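You operate a simulated robot arm through the tools that you are given. There is no shell and no other tool. Be economical: measure what you need, move in short steps, check, and stop when the job is done.

You are at the controls of a simulated robot arm. One attempt, no reset.

TASK
Put two of the orange plugs from the island top on the orange book. Then open the left pane, take the blue bottle on the island top and put it away on the middle glass case and shut the pane again. Then take the small jar from the island top and leave it on the lower shelf of the long bench. Then open the spares door, take the brown box that says "Hooks" from the island top and leave it on the spares cupboard shelf and shut the door again. Then press the mix meter button to switch it on. Do these in the order given. Set down upright: blue bottle, small jar, brown box.

It is judged by the outcome, as a careful person would: the job done as asked, and still so three seconds after it is handed in. It fails if anything else is knocked over, pushed out of place, dropped, spilled or broken.

THE ROBOT
A 7-joint arm with a fingered hand on a trunk, on a base that drives. Base frame: it is fixed to the floor where the robot stands at the start and does not move with it; the origin is under the middle of the robot, x ahead of it, y to its left, z up; the surface under the hand at the start is at about z = 0.86. Lengths are in m, angles in rad, forces in N, time in s.
With the tool pointing down near the work surface it reaches from about 0.2 to 0.66 m from the robot's upright axis, wherever it stands. Its first joint turns from -2.007 to 2.007 rad. Places, roughly: blue bottle [0.5, 0, 1]; brown box [0.5, -0.25, 1]; left pane [2.8, 0.2, 0.7]; lower shelf of the long bench [0.1, 3, 0.3]; middle glass case (82x22 cm) [3, 0.02, 0.58]; mix meter button [0.3, -2.6, 0.9]; orange book [0.5, -0.25, 0.75]; orange plug (4x4x4 cm) [0.3, 0.2, 0.9]; small jar (6x6x8 cm) [0.3, 0, 0.9]; spares cupboard shelf [3.1, 1.1, 0.3]; spares door [2.8, 1.1, 0.3]. Payload 3.1 kg.
The TCP is the grasp point between the finger pads, 0.022 m short of the fingertips. In the tool frame z runs along the fingers and y along their closing line. Largest opening 0.112 m; the body of the gripper starts 0.06 m behind the TCP. The gripper is a hand of 3 fingers: y runs from the thumb to the fingers, the wrist lies at [0, 0, -0.218] in the tool frame, and closing takes about 1.5 s.
Orientation is that of the tool frame in the base frame, as [roll, pitch, yaw] about the fixed x, y, z axes, in that order (R = Rz(yaw) Ry(pitch) Rx(roll)). With the fingers straight down and closing along the base's y, the tool's x points along the base's -x, its y along +y and its z along -z.

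THE INTERFACE
- The arm moves only by the tool drive_tool. Its argument "increments" is a list of rows, each a list of 7 numbers: the turn, a rotation vector about the tool's x, y, z in rad, then the shift along the tool's x, y, z in m, then the finger opening in m, from 0 to 0.112. In form: [[wx, wy, wz, x, y, z, grip], ...]. A call has 1 to 10 rows; each row shifts and turns the commanded pose from where the row before left it, along the tool's axes as they then stand. Each row takes 0.2 s and may step no farther than 0.05 m and 0.15 rad from the row before; otherwise, or with a gripper value out of range, the whole call is refused. A pose out of reach is approached as far as the arm can. The call stops where the force on the tool passes 40 N (or 10 N more than at its start, if that is more) or the arm is blocked; 0.2 s more then pass. Each finger travels about 0.108 m/s and halts on what it meets, pressing with about 31 N; the grip force reading is that of the motor and also rises with nothing between the fingers. The clock runs only during rows and for 0.2 s after the last one: add rows that do not move to give the fingers time. The reply holds the time, the measured pose of the TCP, the force on the tool along the base axes, the opening and the grip force, in the units named above and with some noise, with the torque about the TCP (base axes, N m) and any sound that the robot's microphone picked up, and new pictures: "pictures" is both (left out), scene, wrist or none.
- Cameras (640 x 400 px; columns grow to the right, rows downward): "scene" is now at [-0.0042, 0.1097, 1.606]; the picture's right is [-0.61, -0.79, 0.00], its down [-0.66, 0.51, -0.55] and it looks along [0.44, -0.34, -0.83] (base axes); focal length 268 px, centre (320, 200). "wrist" rides on the gripper at [0.066, 0.003, -0.08] in the tool frame; the picture's right is [-0.05, 1.00, 0.00], its down [-0.77, -0.04, -0.64] and it looks along [-0.64, -0.03, 0.77] (tool axes); focal length 275 px, centre (320, 200).
- slide_trunk(by): slides the trunk up (or, below 0, down) by that many m; the arm and the scene camera ride with it, the base frame stays. It gives what a move gives, with no picture.
- steer(legs): drives the robot by 1 to 6 legs, each [ahead, left, turn to the left] in m, m and rad, along the robot's own axes; the way and the turn of a leg run together, so that a leg with both is an arc; at most 1.5 m and 3.142 rad a leg. The arm and the cameras ride along, it lands a little off, and it stops where it bumps. It gives what a move gives, and a new picture of the scene camera.
- preshape(shape): the hand has 3 fingers and takes this shape, open, in about a second: jaw (thumb against the fingers, like two jaws); tri (thumb and two fingers); tip (a fingertip pinch); poke (one finger out to press); point (the index stretched); flat (the hand flat); cup (the hand cupped); fist (a fist). The gripper value then closes the fingers along that shape, each until it touches; the sizes above hold for jaw. It gives what a move gives, with no picture.
- aim_head(pan, tilt): turns the head with the scene camera to pan (to the left, within 2.705 rad either way) and tilt (down, from -0.506 to 1.204), counted from straight ahead of the robot. It gives what a move gives, and a new picture of the scene camera.
- point_at(camera, pixels): for up to 12 pixels [column, row] of the newest picture of that camera ("zoom" is the newest enlarged one), the place [x, y, z] in the base frame of the surface seen there, good to about 0.002 m. No time passes.
- inspect(camera, box): a new picture of the part [left, top, right, bottom] of that camera's present view, enlarged. No time passes.
- job_done(): hands the job in; it is judged then, once.

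Work in short steps. Measure before you move; look again where a grasp or a placing could have gone wrong, and mend it. You have 145 turns and 260 pictures in all, those below and enlarged ones among them. Open the gripper and draw the arm clear of the work before you hand the job in, unless the task says otherwise.

The tools are called after "Emit:" as name(argument=value, ...) on one line, values as JSON. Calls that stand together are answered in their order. drive_tool: Moves the arm, as the interface text tells. Its arguments: {"type":"object","properties":{"increments":{"type":"array","items":{"type":"array","items":{"type":"number"}}},"pictures":{"type":"string","enum":["both","scene","wrist","none"]}},"required":["increments"]} The other tools are called the same way: slide_trunk (by) slides the trunk up or down; preshape (shape) gives the hand a shape; steer (legs) drives the base; aim_head (pan, tilt) turns the head that bears the scene camera; point_at (camera, pixels) gives the place of the surface under pixels of a picture; inspect (camera, box) takes an enlarged picture of a part of a camera's view; job_done () hands the job in.

At the start:

```text
t: 0.0
tcp_pos: [0.4229, -0.2764, 1.1653]
orientation: [3.141, -0.002, -3.141]
ft_force: [-1.2, 0.0, 0.7]
wrist_torque: [-0.02, -0.03, 0.01]
opening: 0.1119
finger_force: 0.0
shape: jaw
trunk travel left (down, up): [-0.75, 0.24]
robot x, y, heading: [0.0013, -0.0003, -0.004]
head pan, tilt: [-0.66, 0.986]
```

scene: 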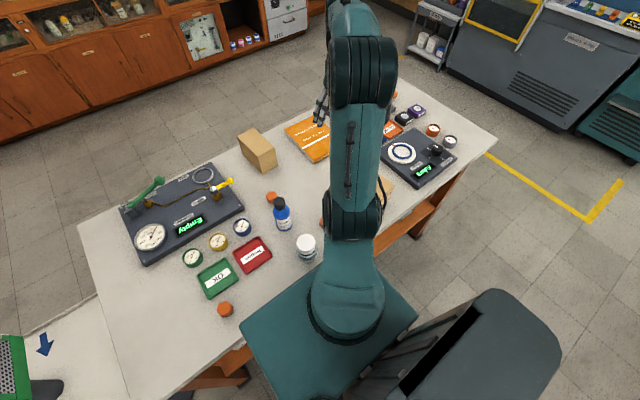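
wrist: 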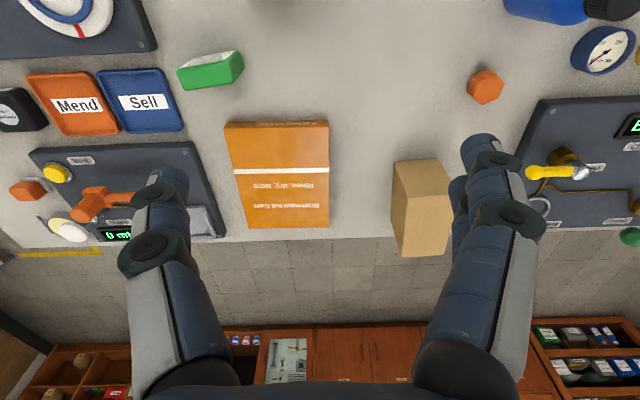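

The scene shows orange plugs at about (271,197) and (225,310), the book at (307,138), the bottle at (282,213), the jar at (306,247). I measure those first.

Emit:
point_at(camera="scene", pixels=[[271, 196], [225, 309], [307, 140], [282, 200], [306, 240], [257, 145], [322, 222], [262, 165], [80, 230], [180, 385], [300, 130], [395, 180]])

Emit:
point_at(camera="wrist", pixels=[[486, 87], [230, 126], [326, 124], [246, 226], [328, 225], [420, 165], [400, 200], [29, 189], [210, 68], [397, 170], [448, 210], [435, 165]])

Emit:
inspect(camera="scene", box=[200, 100, 360, 200])

Emit:
inspect(camera="scene", box=[180, 180, 340, 330])

```text
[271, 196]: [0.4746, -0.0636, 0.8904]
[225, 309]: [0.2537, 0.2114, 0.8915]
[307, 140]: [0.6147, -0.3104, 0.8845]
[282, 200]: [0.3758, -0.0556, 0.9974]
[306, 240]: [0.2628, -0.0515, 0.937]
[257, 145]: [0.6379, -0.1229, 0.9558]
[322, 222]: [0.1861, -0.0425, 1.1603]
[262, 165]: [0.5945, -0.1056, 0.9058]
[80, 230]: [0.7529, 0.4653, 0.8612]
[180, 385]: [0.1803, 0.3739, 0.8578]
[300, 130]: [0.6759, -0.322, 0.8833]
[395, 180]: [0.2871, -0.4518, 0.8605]
```

```text
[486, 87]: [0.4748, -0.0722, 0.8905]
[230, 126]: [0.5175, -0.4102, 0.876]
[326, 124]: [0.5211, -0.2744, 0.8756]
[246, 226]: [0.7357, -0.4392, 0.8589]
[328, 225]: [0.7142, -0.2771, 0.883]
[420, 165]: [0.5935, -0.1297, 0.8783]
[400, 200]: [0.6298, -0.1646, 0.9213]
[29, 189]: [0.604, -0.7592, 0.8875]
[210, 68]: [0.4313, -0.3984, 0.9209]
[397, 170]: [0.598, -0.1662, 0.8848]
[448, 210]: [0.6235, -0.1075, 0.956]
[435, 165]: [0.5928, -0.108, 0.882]
```

```text
4.00 times, centred on (280, 150) of scene
```

zoom: 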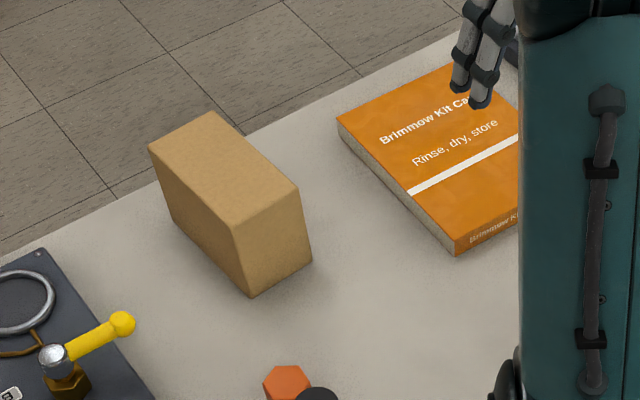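

```text
2.67 times, centred on (260, 255) of scene
```

zoom: 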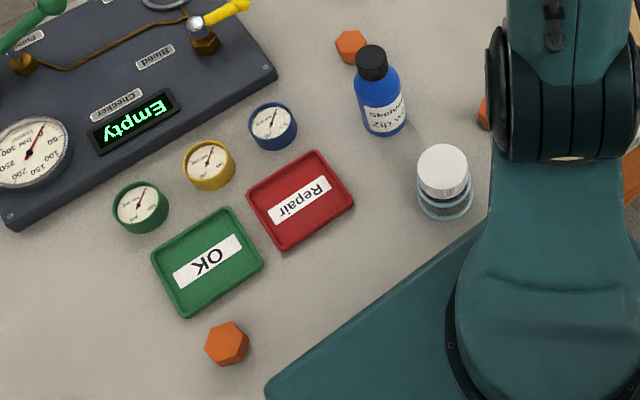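

Plug A is at (0.475,-0.07), top 0.890. A brown box stands at (0.62,-0.13) with its label not visible yet. I move the hand over towards plug A, staying high, to look.

Emit:
drive_tool(increments=[[0, 0, 0, 0, 0.05, 0, 0.112], [0, 0, 0, 0, 0.05, 0, 0.112], [0, 0, 0, 0, 0.05, 0, 0.112], [0, 0, 0, -0.02, 0.05, 0, 0.112], [0, 0, 0, -0.03, 0.01, 0, 0.112]])

```text
refused: row 4 steps farther than a row can; nothing moved
```

The step was too big; same move with smaller rows.

Emit:
drive_tool(increments=[[0, 0, 0, 0, 0.05, 0, 0.112], [0, 0, 0, 0, 0.05, 0, 0.112], [0, 0, 0, 0, 0.05, 0, 0.112], [0, 0, 0, -0.02, 0.045, 0, 0.112], [0, 0, 0, -0.03, 0.01, 0, 0.112]])

```text
t: 1.2
tcp_pos: [0.4733, -0.0705, 1.1681]
orientation: [3.141, 0.0, 3.141]
ft_force: [-0.2, -0.4, -0.5]
wrist_torque: [0.0, -0.02, 0.01]
opening: 0.1122
finger_force: 0.0
shape: jaw
trunk travel left (down, up): [-0.75, 0.24]
robot x, y, heading: [0.001, 0.0008, -0.002]
head pan, tilt: [-0.66, 0.986]
```

scene: 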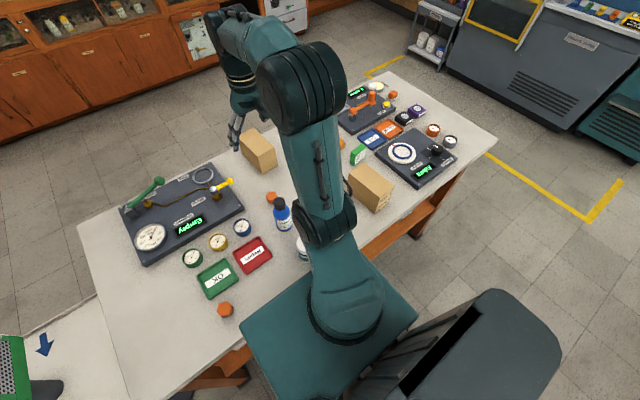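
wrist: 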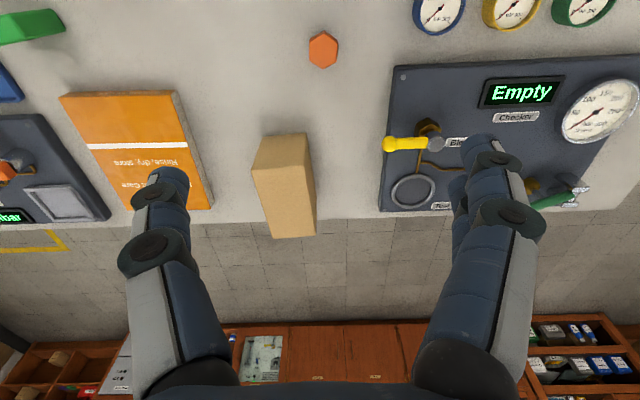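

A second brown box shows at scene (370,187). I enlarge that area and the plug for its orientation.

Emit:
inspect(camera="scene", box=[330, 80, 470, 220])

Emit:
inspect(camera="wrist", box=[280, 20, 370, 80])

Emit:
point_at(camera="wrist", pixels=[[323, 36], [323, 66], [310, 50], [338, 47], [428, 128], [395, 143]])

```text
2.86 times, centred on (400, 150) of scene
```

zoom: 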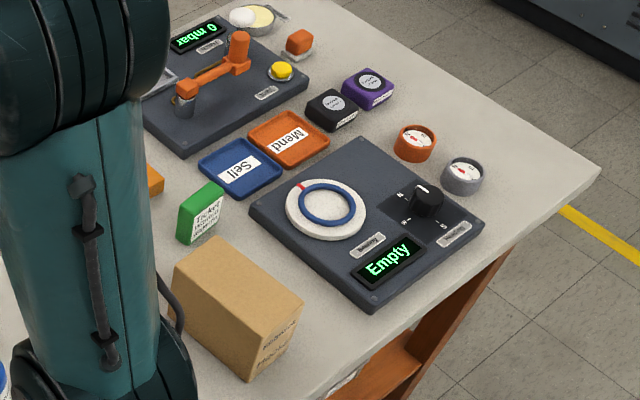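

```text
6.67 times, centred on (325, 50) of wrist
```

zoom: 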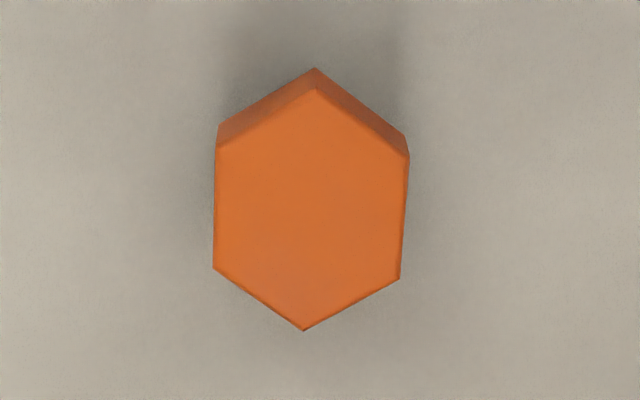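

```text
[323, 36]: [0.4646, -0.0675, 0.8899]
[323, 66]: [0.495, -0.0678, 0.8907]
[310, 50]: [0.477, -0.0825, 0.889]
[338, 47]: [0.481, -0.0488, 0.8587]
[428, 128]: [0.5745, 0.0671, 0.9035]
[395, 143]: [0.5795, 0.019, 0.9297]
```

Plug A is centred near (0.477,-0.067) with flats facing ±y. I turn the hand 60° (still on flats, keeping the camera clear of the bottle), narrow to 0.065, and descend partway.

Emit:
drive_tool(increments=[[0, 0, -0.15, -0.004, 0.0035, 0, 0.065], [0, 0, -0.15, 0, 0, 0, 0.065], [0, 0, -0.15, 0, 0, 0, 0.065], [0, 0, -0.15, 0, 0, 0, 0.065], [0, 0, -0.15, 0, 0, 0.04, 0.065], [0, 0, -0.15, 0, 0, 0.04, 0.065], [0, 0, -0.147, 0, 0, 0.04, 0.065], [0, 0, 0, 0, 0, 0.04, 0.065], [0, 0, 0, 0, 0, 0.03, 0.065]])

```text
t: 3.2
tcp_pos: [0.4793, -0.069, 0.9738]
orientation: [-3.141, -0.001, -2.095]
ft_force: [-0.2, -0.4, -0.4]
wrist_torque: [-0.01, -0.02, -0.03]
opening: 0.0651
finger_force: 0.0
shape: jaw
trunk travel left (down, up): [-0.75, 0.24]
robot x, y, heading: [0.002, 0.0038, -0.0]
head pan, tilt: [-0.66, 0.986]
```

scene: 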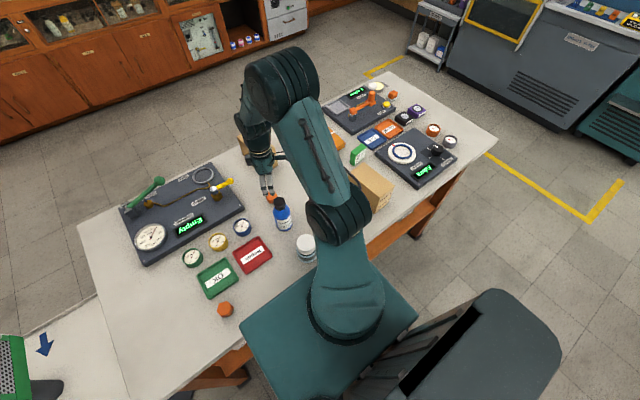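
wrist: 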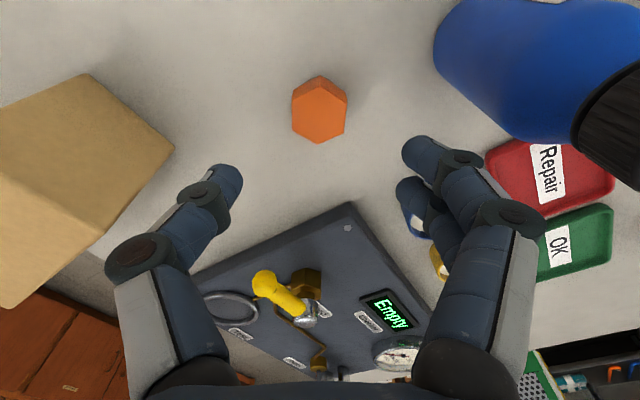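

The plug's flats line up with the closing line (319,110) and the bottle is clear to the right. Descend 0.087 and close.

Emit:
drive_tool(increments=[[0, 0, 0, 0, 0, 0.04, 0.065], [0, 0, 0, 0, 0, 0.03, 0.065], [0, 0, 0, 0, 0, 0.017, 0.065], [0, 0, 0, 0, 0, 0, 0.025], [0, 0, 0, 0, 0, 0, 0.025], [0, 0, 0, 0, 0, 0, 0.025], [0, 0, 0, 0, 0, 0, 0.025]])

```text
t: 4.8
tcp_pos: [0.4762, -0.0711, 0.8893]
orientation: [-3.139, 0.0, -2.093]
ft_force: [0.3, -0.1, -0.5]
wrist_torque: [0.01, -0.01, 0.0]
opening: 0.0236
finger_force: 30.7
shape: jaw
trunk travel left (down, up): [-0.75, 0.24]
robot x, y, heading: [0.0017, -0.0003, 0.002]
head pan, tilt: [-0.66, 0.986]
```

scene: 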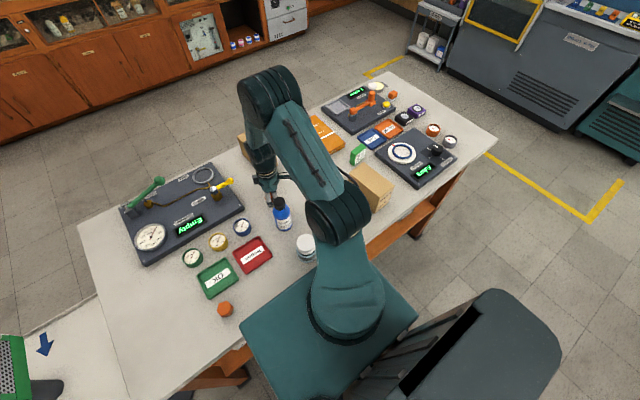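
wrist: 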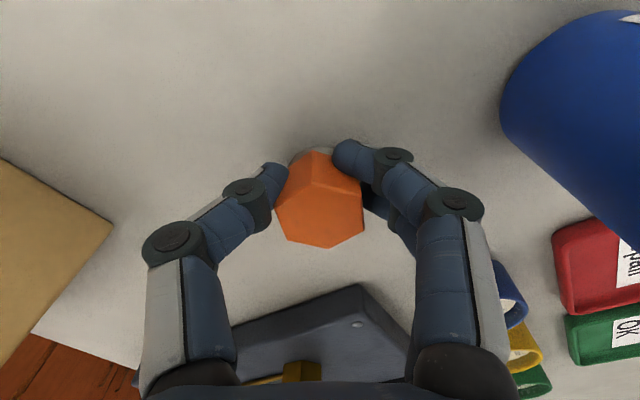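

The plug lies between the pads at TCP (about (320,200)), gripped on a narrower grey lower part, force 30.7. Lift and check.

Emit:
drive_tool(increments=[[0, 0, 0, 0, 0, -0.03, 0.02], [0, 0, 0, 0, 0, -0.04, 0.02], [0, 0, 0, 0, 0, -0.05, 0.02]])

Emit:
inspect(camera="wrist", box=[200, 100, 440, 250])

```text
t: 5.6
tcp_pos: [0.4733, -0.0682, 1.0075]
orientation: [3.14, -0.001, -2.097]
ft_force: [-0.3, -0.3, -1.0]
wrist_torque: [0.02, 0.0, 0.01]
opening: 0.0215
finger_force: 31.0
shape: jaw
trunk travel left (down, up): [-0.75, 0.24]
robot x, y, heading: [0.003, 0.005, 0.002]
head pan, tilt: [-0.66, 0.986]
```

scene: 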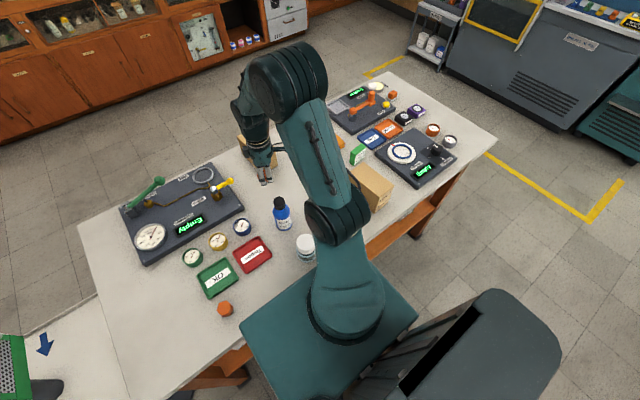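
wrist: 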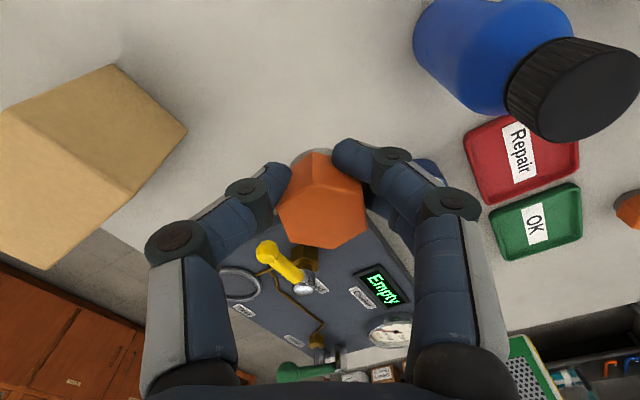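

```text
2.67 times, centred on (320, 175) of wrist
```

zoom: 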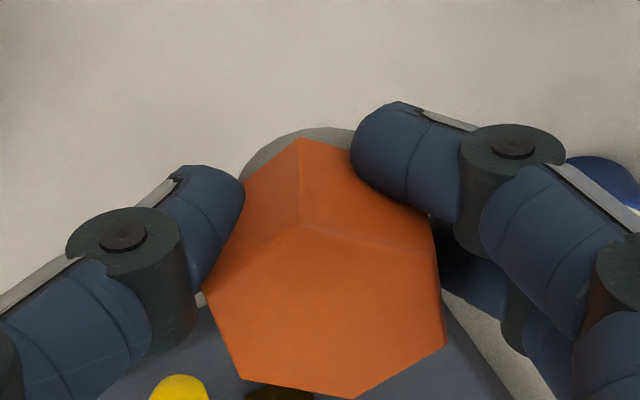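

Plug A is held well. Next, lift a bit and carry it to the near part of the book, about (0.56,-0.315).

Emit:
drive_tool(increments=[[0, 0, 0, 0, 0, -0.04, 0.02], [0, 0, 0, 0.0284, -0.0331, 0, 0.02], [0, 0, 0, 0.0284, -0.0331, 0, 0.02], [0, 0, 0, 0.0284, -0.0331, 0, 0.02], [0, 0, 0, 0.0284, -0.0331, 0, 0.02], [0, 0, 0, 0.0284, -0.0331, 0, 0.02], [0, 0, 0, 0.0284, -0.0331, 0, 0.02], [0, 0, 0, 0, 0, 0, 0.02]])

```text
t: 7.4
tcp_pos: [0.5544, -0.295, 1.0465]
orientation: [3.141, -0.001, -2.095]
ft_force: [0.3, -0.6, -0.6]
wrist_torque: [0.01, 0.0, -0.02]
opening: 0.0212
finger_force: 31.0
shape: jaw
out of reach, approached as far as the arm can: row 7
trunk travel left (down, up): [-0.75, 0.24]
robot x, y, heading: [0.0008, 0.0026, 0.004]
head pan, tilt: [-0.66, 0.986]
```

scene: 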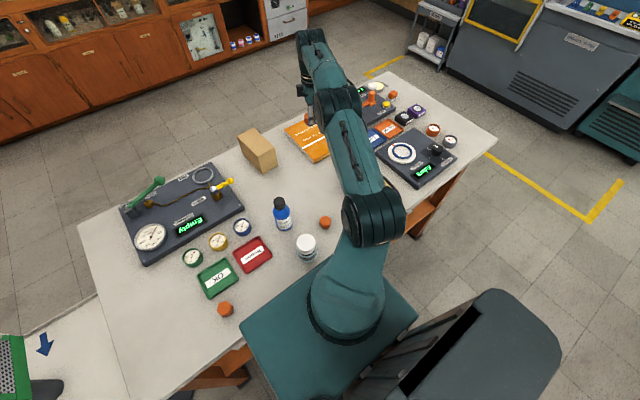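
wrist: 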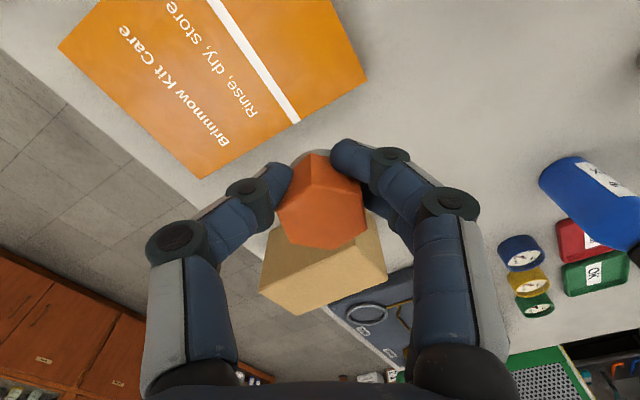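

The third plug shows at scene (325,222), and this reach is at the limit. I measure the book and third plug, then strafe right 0.15.

Emit:
point_at(camera="wrist", pixels=[[60, 45], [203, 177], [366, 75], [330, 5], [290, 110], [210, 20], [190, 80]])

Emit:
point_at(camera="scene", pixels=[[325, 221], [321, 222], [329, 222], [306, 240], [280, 201]])

Emit:
steer(legs=[[0, -0.15, 0]])

```text
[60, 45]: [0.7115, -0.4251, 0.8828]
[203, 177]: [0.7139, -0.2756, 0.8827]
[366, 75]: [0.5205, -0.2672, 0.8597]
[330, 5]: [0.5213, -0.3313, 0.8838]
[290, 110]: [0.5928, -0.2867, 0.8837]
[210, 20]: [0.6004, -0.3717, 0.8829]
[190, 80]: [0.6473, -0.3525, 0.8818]
```

```text
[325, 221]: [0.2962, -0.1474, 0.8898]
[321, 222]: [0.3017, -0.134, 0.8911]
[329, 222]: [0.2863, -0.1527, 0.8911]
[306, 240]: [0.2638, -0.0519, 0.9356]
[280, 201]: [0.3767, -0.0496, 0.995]
```

```text
t: 8.8
tcp_pos: [0.5552, -0.4464, 1.0458]
orientation: [-3.14, 0.001, -2.093]
ft_force: [-0.4, -0.2, 0.0]
wrist_torque: [-0.01, 0.03, -0.01]
opening: 0.0209
finger_force: 30.4
shape: jaw
trunk travel left (down, up): [-0.75, 0.24]
robot x, y, heading: [-0.0005, -0.1539, 0.003]
head pan, tilt: [-0.66, 0.986]
```

scene: 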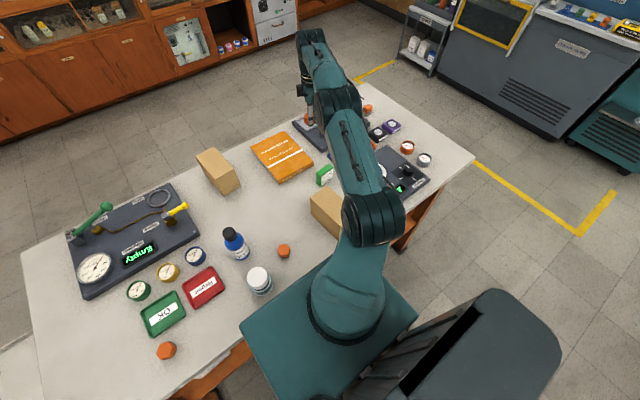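

Book spans x 0.52–0.713, y −0.426…−0.276, top 0.883. Move plug A over (0.575,-0.32) and lower to TCP z≈0.925.

Emit:
drive_tool(increments=[[0, 0, 0, -0.0397, 0.0153, 0, 0.02], [0, 0, 0, -0.0397, 0.0153, 0, 0.02], [0, 0, 0, -0.0397, 0.0153, 0, 0.02], [0, 0, 0, 0, 0, 0.04, 0.02], [0, 0, 0, 0, 0, 0.04, 0.02], [0, 0, 0, 0, 0, 0.04, 0.02]])

```text
t: 10.2
tcp_pos: [0.5765, -0.3209, 0.9244]
orientation: [3.141, -0.001, -2.091]
ft_force: [0.7, -0.3, -0.5]
wrist_torque: [0.0, 0.03, 0.01]
opening: 0.0209
finger_force: 30.7
shape: jaw
trunk travel left (down, up): [-0.75, 0.24]
robot x, y, heading: [-0.0004, -0.1512, 0.009]
head pan, tilt: [-0.66, 0.986]
```

scene: 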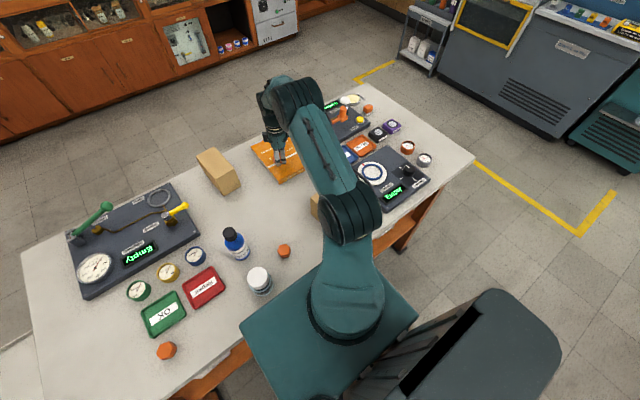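
wrist: 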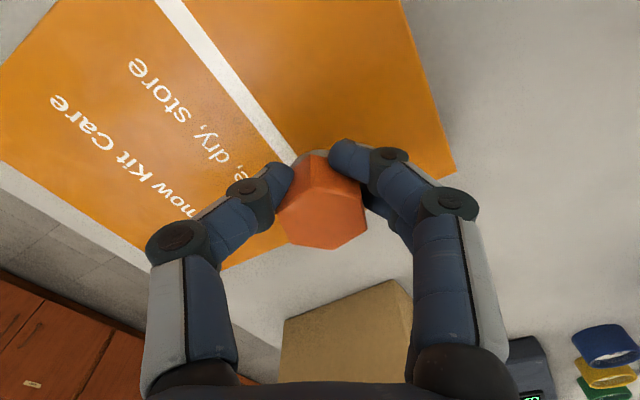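

Over the book. Lower the last ~9 mm gently, open, and rise.

Emit:
drive_tool(increments=[[0, 0, 0, 0, 0, 0.005, 0.02], [0, 0, 0, 0, 0, 0.004, 0.02], [0, 0, 0, 0, 0, 0, 0.03], [0, 0, 0, 0, 0, 0, 0.06], [0, 0, 0, 0, 0, 0, 0.06], [0, 0, 0, 0, 0, -0.02, 0.065], [0, 0, 0, 0, 0, -0.04, 0.065], [0, 0, 0, 0, 0, -0.05, 0.065]])

```text
t: 12.0
tcp_pos: [0.5734, -0.3202, 1.028]
orientation: [3.141, -0.001, -2.092]
ft_force: [0.0, -0.3, -1.2]
wrist_torque: [-0.02, 0.02, 0.03]
opening: 0.0643
finger_force: 0.1
shape: jaw
trunk travel left (down, up): [-0.75, 0.24]
robot x, y, heading: [-0.0, -0.1495, 0.002]
head pan, tilt: [-0.66, 0.986]
```

scene: 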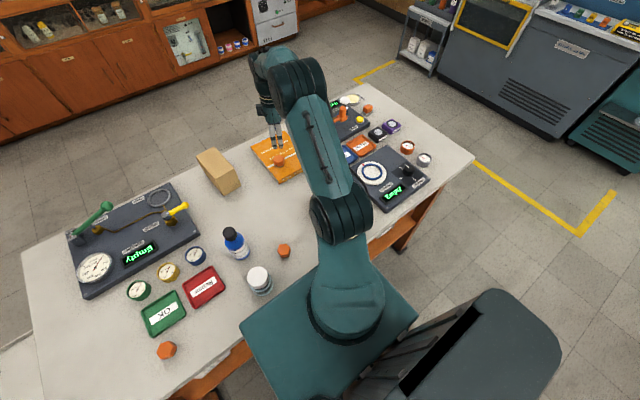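
wrist: 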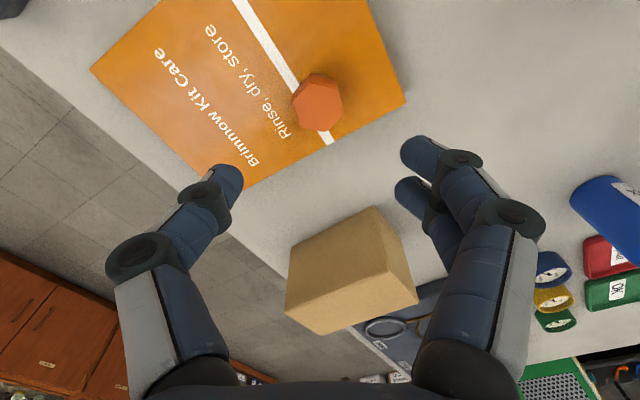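

Plug A rests on the book. Next is the third plug at scene (285,251): I inspect its orientation and neighbours.

Emit:
inspect(camera="scene", box=[220, 190, 340, 310])

Emit:
point_at(camera="scene", pixels=[[285, 250], [258, 276], [234, 232], [312, 205], [320, 215], [280, 250], [290, 250], [316, 200], [313, 216]])

```text
3.33 times, centred on (280, 250) of scene
```

zoom: 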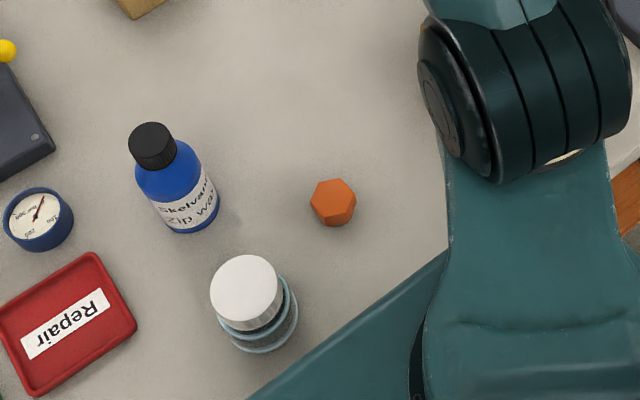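

```text
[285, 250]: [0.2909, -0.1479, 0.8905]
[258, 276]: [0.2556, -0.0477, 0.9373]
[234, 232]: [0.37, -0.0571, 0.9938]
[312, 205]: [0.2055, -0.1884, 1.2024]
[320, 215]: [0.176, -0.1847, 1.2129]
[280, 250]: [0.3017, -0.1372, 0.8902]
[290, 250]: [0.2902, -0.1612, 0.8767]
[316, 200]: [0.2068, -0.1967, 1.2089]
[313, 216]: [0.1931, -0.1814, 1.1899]
```

Move above the third plug at (0.293,-0.147) at z≈1.06 to view it with the wrist camera.

Emit:
drive_tool(increments=[[0, 0, 0, 0, 0, -0.04, 0.065], [0, 0, 0, -0.0014, 0.047, 0, 0.065], [0, 0, 0, -0.0014, 0.047, 0, 0.065], [0, 0, 0, -0.0014, 0.047, 0, 0.065], [0, 0, 0, -0.0014, 0.047, 0, 0.065], [0, 0, 0, -0.0014, 0.047, 0, 0.065], [0, 0, 0, -0.0014, 0.047, 0, 0.065], [0, 0, 0, -0.0014, 0.047, 0, 0.065], [0, 0, 0, 0, 0, 0, 0.065]])

```text
t: 14.0
tcp_pos: [0.2967, -0.1454, 1.0645]
orientation: [-3.141, -0.002, -2.094]
ft_force: [-0.4, -0.2, 0.1]
wrist_torque: [-0.05, 0.01, -0.01]
opening: 0.0646
finger_force: 0.0
shape: jaw
trunk travel left (down, up): [-0.75, 0.24]
robot x, y, heading: [0.0005, -0.1522, -0.002]
head pan, tilt: [-0.66, 0.986]
```

scene: 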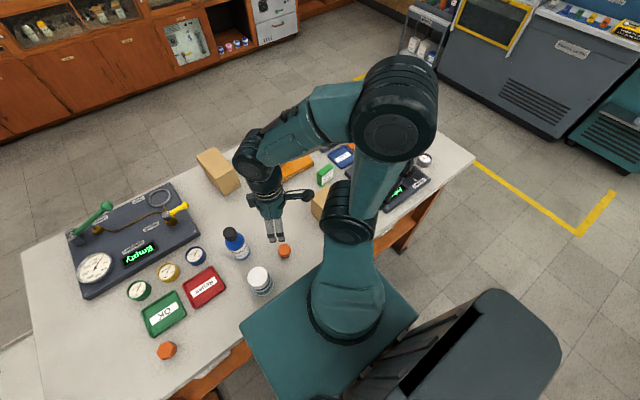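
wrist: 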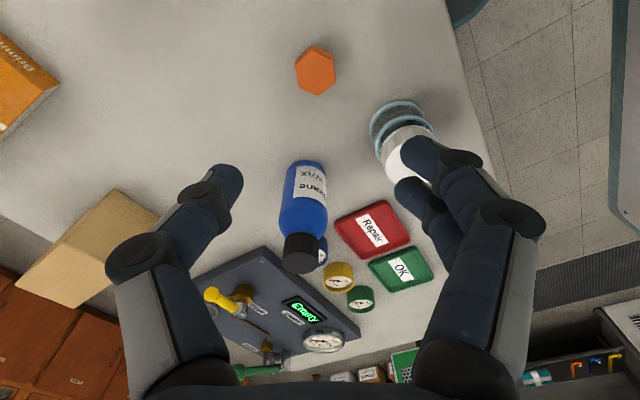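

Emit:
inspect(camera="wrist", box=[270, 30, 360, 110])

Emit:
point_at(camera="wrist", pixels=[[316, 72], [318, 50], [318, 93], [298, 70], [332, 68], [400, 150], [412, 125]])

```text
5.00 times, centred on (315, 70) of wrist
```

zoom: 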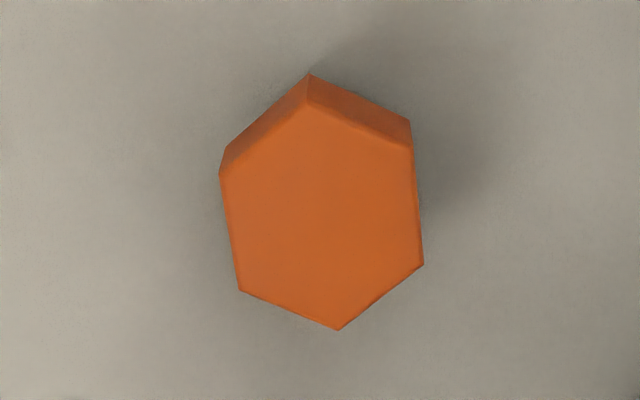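

```text
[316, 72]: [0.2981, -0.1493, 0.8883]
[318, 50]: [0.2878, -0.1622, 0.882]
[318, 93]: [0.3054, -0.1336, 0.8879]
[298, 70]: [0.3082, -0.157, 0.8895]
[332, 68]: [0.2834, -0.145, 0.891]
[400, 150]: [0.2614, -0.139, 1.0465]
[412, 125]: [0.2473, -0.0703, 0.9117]
```

Hex is rotated ~8° from the hand; turn −0.13, correct by 4 mm, descend to z≈0.888 and close.

Emit:
drive_tool(increments=[[0, 0, -0.13, 0.004, -0.001, 0, 0.065], [0, 0, 0, 0, 0, 0.05, 0.065], [0, 0, 0, 0, 0, 0.05, 0.065], [0, 0, 0, 0, 0, 0.05, 0.065], [0, 0, 0, 0, 0, 0.026, 0.065], [0, 0, 0, 0, 0, 0, 0.065], [0, 0, 0, 0, 0, 0, 0.02], [0, 0, 0, 0, 0, 0, 0.02], [0, 0, 0, 0, 0, 0, 0.02], [0, 0, 0, 0, 0, 0, 0.02]])

```text
t: 16.2
tcp_pos: [0.2942, -0.1513, 0.8912]
orientation: [-3.141, -0.001, -1.962]
ft_force: [-0.2, -0.2, 0.5]
wrist_torque: [-0.01, 0.01, 0.01]
opening: 0.0197
finger_force: 30.6
shape: jaw
trunk travel left (down, up): [-0.75, 0.24]
robot x, y, heading: [0.0006, -0.1521, 0.004]
head pan, tilt: [-0.66, 0.986]
```

scene: 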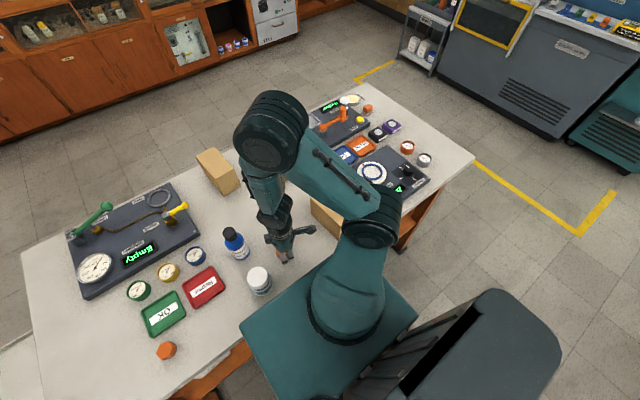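
wrist: 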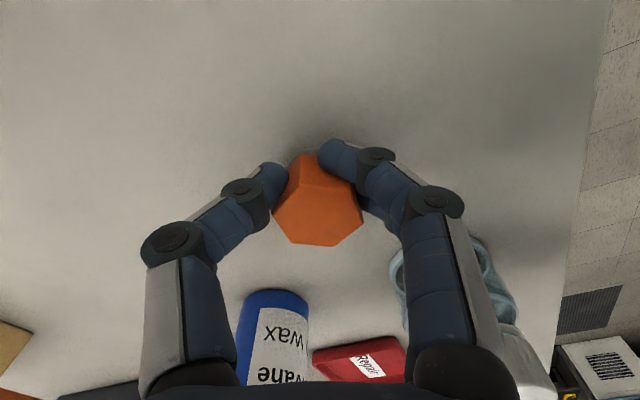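

Gripped. Lift to z≈1.05 and carry to above (0.575,-0.385).

Emit:
drive_tool(increments=[[0, 0, 0, 0, 0, -0.05, 0.015], [0, 0, 0, 0, 0, -0.05, 0.015], [0, 0, 0, 0.0137, -0.0436, -0.02, 0.015], [0, 0, 0, 0.0137, -0.0436, -0.02, 0.015], [0, 0, 0, 0.0137, -0.0436, -0.02, 0.015], [0, 0, 0, 0.0137, -0.0436, 0, 0.015], [0, 0, 0, 0.0137, -0.0436, 0, 0.015], [0, 0, 0, 0.0137, -0.0436, 0, 0.015], [0, 0, 0, 0.0137, -0.0436, 0, 0.015], [0, 0, 0, 0.0137, -0.0436, 0, 0.015]])

```text
t: 18.4
tcp_pos: [0.5698, -0.3885, 1.0495]
orientation: [3.136, -0.002, -1.962]
ft_force: [-0.2, 0.7, -0.5]
wrist_torque: [0.01, 0.04, 0.03]
opening: 0.018
finger_force: 31.2
shape: jaw
trunk travel left (down, up): [-0.75, 0.24]
robot x, y, heading: [-0.0006, -0.1548, 0.004]
head pan, tilt: [-0.66, 0.986]
```

scene: 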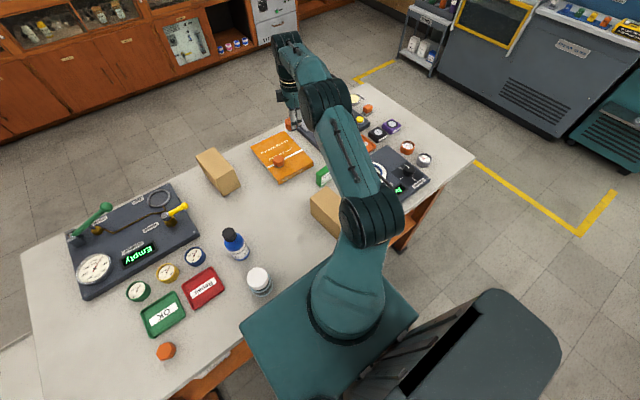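
wrist: 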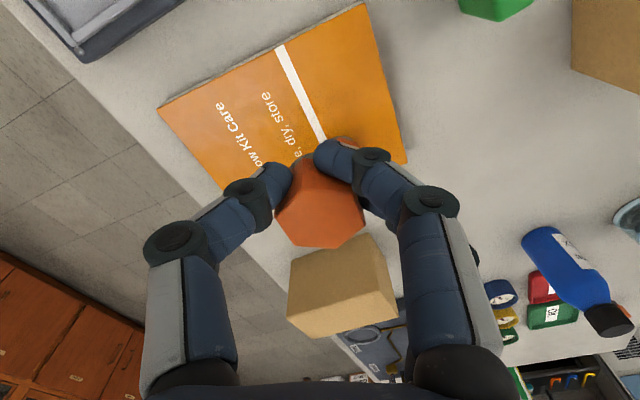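

Plug A at (258→277,160) clear. Lower to z≈0.916, open gently, and rise.

Emit:
drive_tool(increments=[[0, 0, 0, 0, 0, 0.05, 0.015], [0, 0, 0, 0, 0, 0.05, 0.015], [0, 0, 0, 0, 0, 0.025, 0.015], [0, 0, 0, 0, 0, 0.006, 0.015], [0, 0, 0, 0, 0, 0.003, 0.015], [0, 0, 0, 0, 0, 0, 0.03], [0, 0, 0, 0, 0, 0, 0.055], [0, 0, 0, 0, 0, 0, 0.055], [0, 0, 0, 0, 0, -0.02, 0.06], [0, 0, 0, 0, 0, -0.04, 0.06]], pictures="none")

Emit:
drive_tool(increments=[[0, 0, 0, 0, 0, -0.05, 0.06], [0, 0, 0, 0, 0, -0.05, 0.06]])

```text
t: 20.6
tcp_pos: [0.5748, -0.3859, 0.9784]
orientation: [-3.14, -0.001, -1.963]
ft_force: [-0.2, 0.5, -0.1]
wrist_torque: [0.01, -0.03, -0.02]
opening: 0.0595
finger_force: 0.1
shape: jaw
trunk travel left (down, up): [-0.75, 0.24]
robot x, y, heading: [0.002, -0.1519, 0.0]
head pan, tilt: [-0.66, 0.986]
```

```text
t: 21.2
tcp_pos: [0.573, -0.3862, 1.0745]
orientation: [3.141, 0.0, -1.964]
ft_force: [0.8, 0.2, 0.0]
wrist_torque: [-0.03, 0.01, 0.0]
opening: 0.0595
finger_force: 0.0
shape: jaw
trunk travel left (down, up): [-0.75, 0.24]
robot x, y, heading: [-0.0021, -0.1523, 0.004]
head pan, tilt: [-0.66, 0.986]
```

scene: 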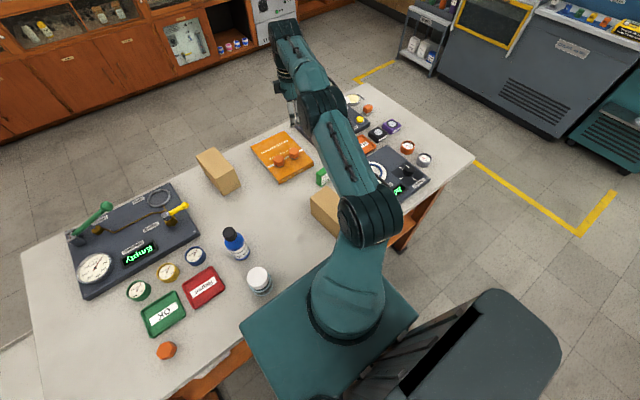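
wrist: 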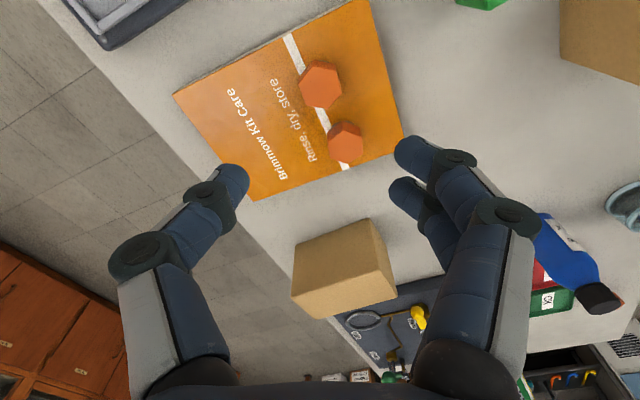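

Both plugs sit on the book. Now raise the arm and look around to plan the drive to the pane: head ahead, and to the left.

Emit:
drive_tool(increments=[[0, 0, 0, 0, 0.045, -0.02, 0.06], [0, 0, 0, 0, 0.045, -0.02, 0.06], [0, 0, 0, 0, 0.045, -0.02, 0.06], [0, 0, 0, 0, 0.045, -0.02, 0.06], [0, 0, 0, 0, 0.045, -0.02, 0.06]], pictures="none")

Emit:
aim_head(pan=0.15, tilt=0.3)

Emit:
aim_head(pan=1.1, tilt=0.6)

Emit:
aim_head(pan=-0.9, tilt=0.5)

```text
t: 22.4
tcp_pos: [0.3656, -0.3005, 1.1794]
orientation: [-3.138, 0.0, -1.964]
ft_force: [0.3, -0.5, 1.2]
wrist_torque: [0.02, -0.02, -0.02]
opening: 0.0597
finger_force: 0.1
shape: jaw
trunk travel left (down, up): [-0.75, 0.24]
robot x, y, heading: [-0.0005, -0.1484, 0.004]
head pan, tilt: [-0.66, 0.986]
```

```text
t: 23.5
tcp_pos: [0.368, -0.3013, 1.1788]
orientation: [3.141, 0.0, -1.961]
ft_force: [0.1, 0.0, 0.5]
wrist_torque: [-0.01, 0.01, 0.01]
opening: 0.0595
finger_force: 0.2
shape: jaw
trunk travel left (down, up): [-0.75, 0.24]
robot x, y, heading: [-0.0026, -0.1546, -0.0]
head pan, tilt: [0.15, 0.3]
```

scene: 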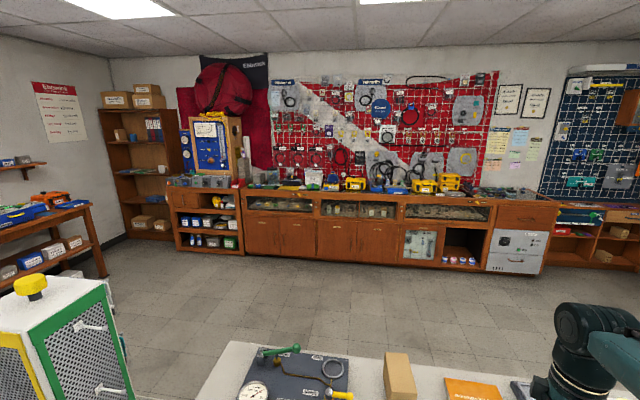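

```text
t: 24.8
tcp_pos: [0.3674, -0.3016, 1.1786]
orientation: [3.141, 0.0, -1.961]
ft_force: [0.4, 0.1, 0.5]
wrist_torque: [-0.01, -0.02, -0.01]
opening: 0.0598
finger_force: 0.0
shape: jaw
trunk travel left (down, up): [-0.75, 0.24]
robot x, y, heading: [0.0004, -0.1491, 0.006]
head pan, tilt: [1.1, 0.6]
```

scene: 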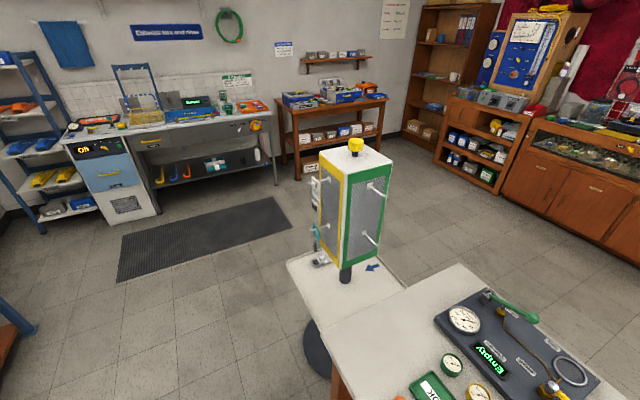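

```text
t: 26.7
tcp_pos: [0.3684, -0.3011, 1.1785]
orientation: [3.141, 0.001, -1.962]
ft_force: [0.4, 0.2, 0.2]
wrist_torque: [0.0, -0.02, -0.01]
opening: 0.0597
finger_force: 0.1
shape: jaw
trunk travel left (down, up): [-0.75, 0.24]
robot x, y, heading: [-0.0034, -0.1554, 0.003]
head pan, tilt: [-0.901, 0.499]
```

scene: 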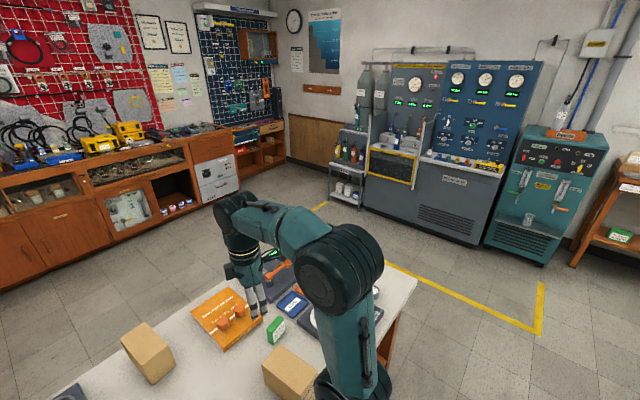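

The route to the cabinets goes around the island's right end. I look again ahead and enlarge the glass cases and the floor margins.

Emit:
aim_head(pan=0.1, tilt=0.35)

Emit:
inspect(camera="scene", box=[220, 150, 420, 275])

Emit:
inspect(camera="scene", box=[320, 160, 400, 210])

Emit:
point_at(camera="scene", pixels=[[250, 195], [335, 195], [375, 195], [270, 185], [330, 185], [410, 185], [480, 195], [280, 225], [350, 230], [400, 225], [310, 250], [440, 260]])

```text
t: 28.0
tcp_pos: [0.3692, -0.3015, 1.1794]
orientation: [-3.141, -0.002, -1.963]
ft_force: [-0.4, 0.1, -0.2]
wrist_torque: [0.01, 0.02, -0.02]
opening: 0.0597
finger_force: 0.0
shape: jaw
trunk travel left (down, up): [-0.75, 0.24]
robot x, y, heading: [0.0005, -0.152, 0.004]
head pan, tilt: [0.099, 0.351]
```

scene: 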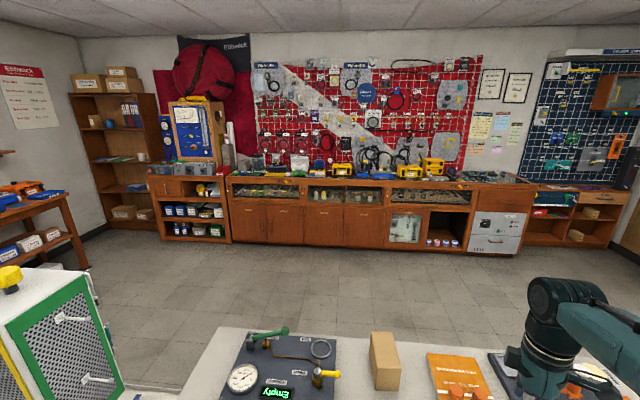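

```text
3.20 times, centred on (320, 212) of scene
```

zoom: 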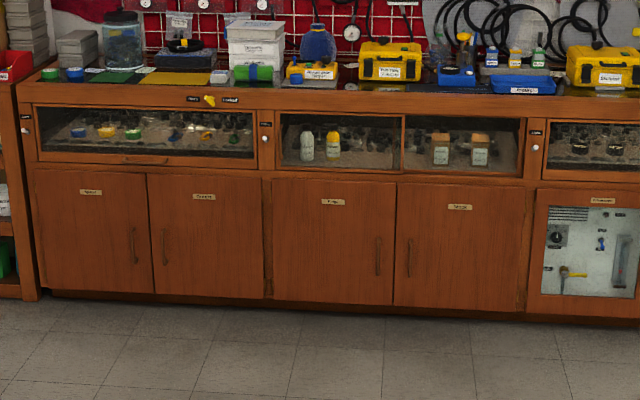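

```text
8.00 times, centred on (360, 185) of scene
```

zoom: 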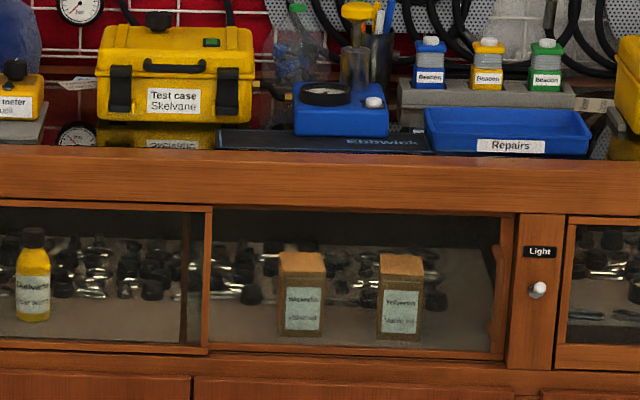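

```text
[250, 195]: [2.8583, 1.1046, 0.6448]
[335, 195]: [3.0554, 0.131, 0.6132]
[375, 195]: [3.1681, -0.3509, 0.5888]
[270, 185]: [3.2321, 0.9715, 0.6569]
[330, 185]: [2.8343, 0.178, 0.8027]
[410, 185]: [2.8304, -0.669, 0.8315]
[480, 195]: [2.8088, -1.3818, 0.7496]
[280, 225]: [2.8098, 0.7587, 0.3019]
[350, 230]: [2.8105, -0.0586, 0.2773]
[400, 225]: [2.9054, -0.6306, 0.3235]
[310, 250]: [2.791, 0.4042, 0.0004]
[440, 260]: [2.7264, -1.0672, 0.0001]
```

The left pane is the left half of the two-pane middle case (y≈0.0–0.3, front x≈2.83). I measure the island's right end for the route.

Emit:
aim_head(pan=-0.95, tilt=0.75)

Emit:
point_at(camera="scene", pixels=[[410, 185], [400, 195], [380, 215], [420, 220], [300, 150], [520, 250], [280, 75], [360, 80], [440, 120]])

```text
t: 29.3
tcp_pos: [0.3673, -0.3016, 1.1797]
orientation: [3.141, 0.0, -1.962]
ft_force: [0.6, 0.3, -0.2]
wrist_torque: [-0.03, 0.04, 0.02]
opening: 0.0595
finger_force: 0.0
shape: jaw
trunk travel left (down, up): [-0.75, 0.24]
robot x, y, heading: [-0.0012, -0.1507, 0.006]
head pan, tilt: [-0.949, 0.75]
```

scene: 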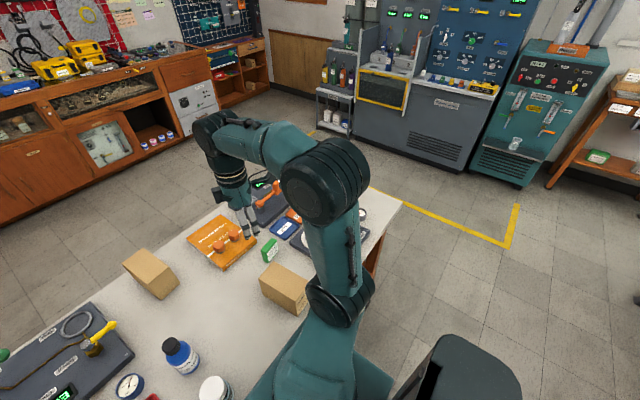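

```text
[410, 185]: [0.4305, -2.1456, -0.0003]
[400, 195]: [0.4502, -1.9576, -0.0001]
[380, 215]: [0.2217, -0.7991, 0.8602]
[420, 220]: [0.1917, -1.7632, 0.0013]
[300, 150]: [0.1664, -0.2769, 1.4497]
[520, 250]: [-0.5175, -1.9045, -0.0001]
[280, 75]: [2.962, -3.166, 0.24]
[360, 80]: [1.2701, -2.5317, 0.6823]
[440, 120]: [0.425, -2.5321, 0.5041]
```

Island's right end is near y≈−0.95, the gas panel front at y≈−2.5; a lane at y≈−1.65 is free. Drive around to in front of the middle case.

Emit:
steer(legs=[[-0.1, -1.45, 0], [1.5, 0, 0], [0.1, 0.8, 0]])

```text
t: 47.1
tcp_pos: [1.8091, -0.7924, 1.1779]
orientation: [-3.142, 0.001, -1.872]
ft_force: [0.6, -0.2, -0.4]
wrist_torque: [-0.02, -0.02, -0.02]
opening: 0.0593
finger_force: 0.0
shape: jaw
trunk travel left (down, up): [-0.75, 0.24]
robot x, y, heading: [1.4304, -0.6804, 0.094]
head pan, tilt: [-0.949, 0.75]
```

scene: 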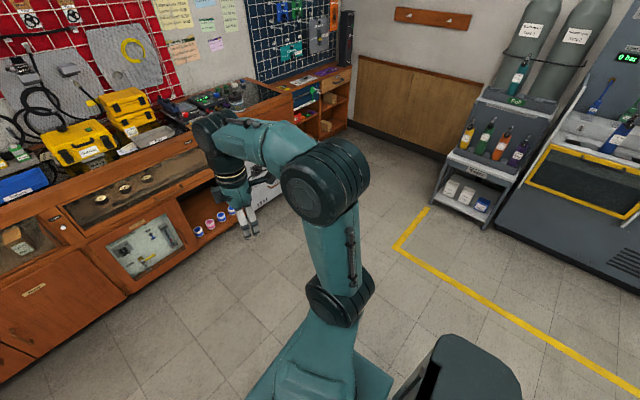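

Heading drifted to 0.094. Correct it while strafing left to face the left pane, then look ahead.

Emit:
steer(legs=[[0, 0, -0.094], [0.3, 0.75, 0]])

Emit:
aim_head(pan=0.0, tilt=0.6)

Emit:
inspect(camera="scene", box=[200, 120, 440, 270])

```text
t: 52.0
tcp_pos: [2.1122, -0.0774, 1.1786]
orientation: [3.141, -0.001, -1.992]
ft_force: [0.1, 0.9, 0.7]
wrist_torque: [-0.02, -0.02, -0.02]
opening: 0.0598
finger_force: 0.0
shape: jaw
trunk travel left (down, up): [-0.75, 0.24]
robot x, y, heading: [1.7521, 0.0793, -0.025]
head pan, tilt: [-0.949, 0.75]
```

scene: 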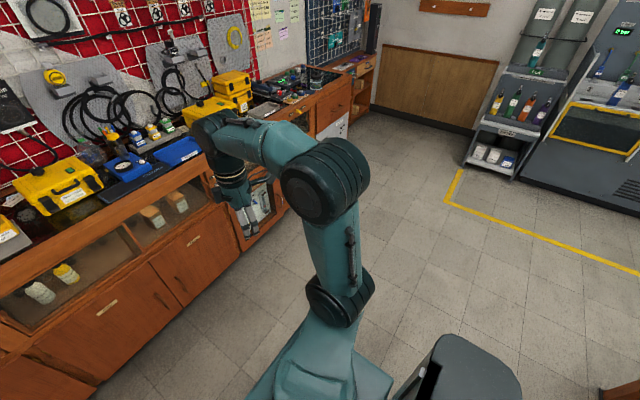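

```text
t: 53.3
tcp_pos: [2.113, -0.0768, 1.1792]
orientation: [3.141, -0.001, -1.991]
ft_force: [-0.5, 0.3, 0.3]
wrist_torque: [0.02, 0.06, -0.04]
opening: 0.0596
finger_force: 0.1
shape: jaw
trunk travel left (down, up): [-0.75, 0.24]
robot x, y, heading: [1.7516, 0.0808, -0.029]
head pan, tilt: [0.0, 0.6]
```

scene: 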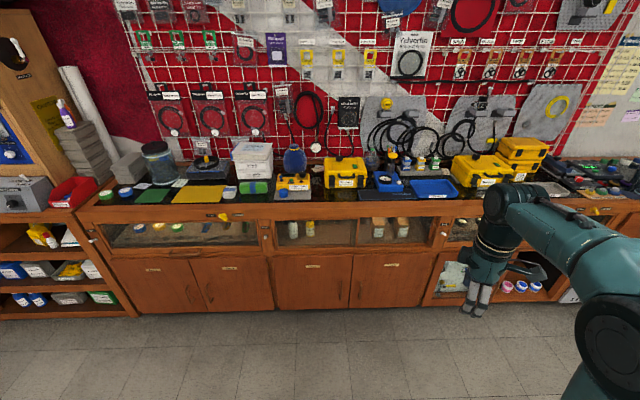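

```text
2.67 times, centred on (320, 195) of scene
```

zoom: 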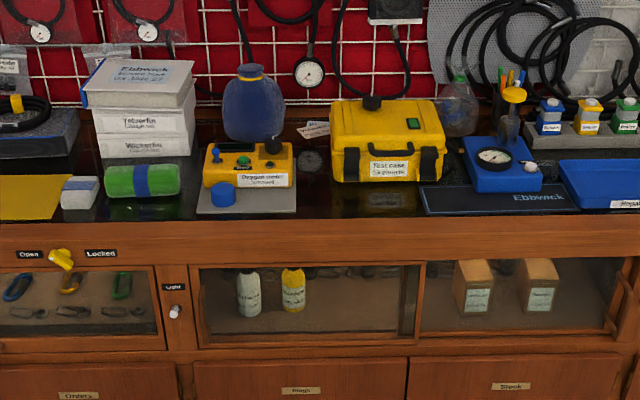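

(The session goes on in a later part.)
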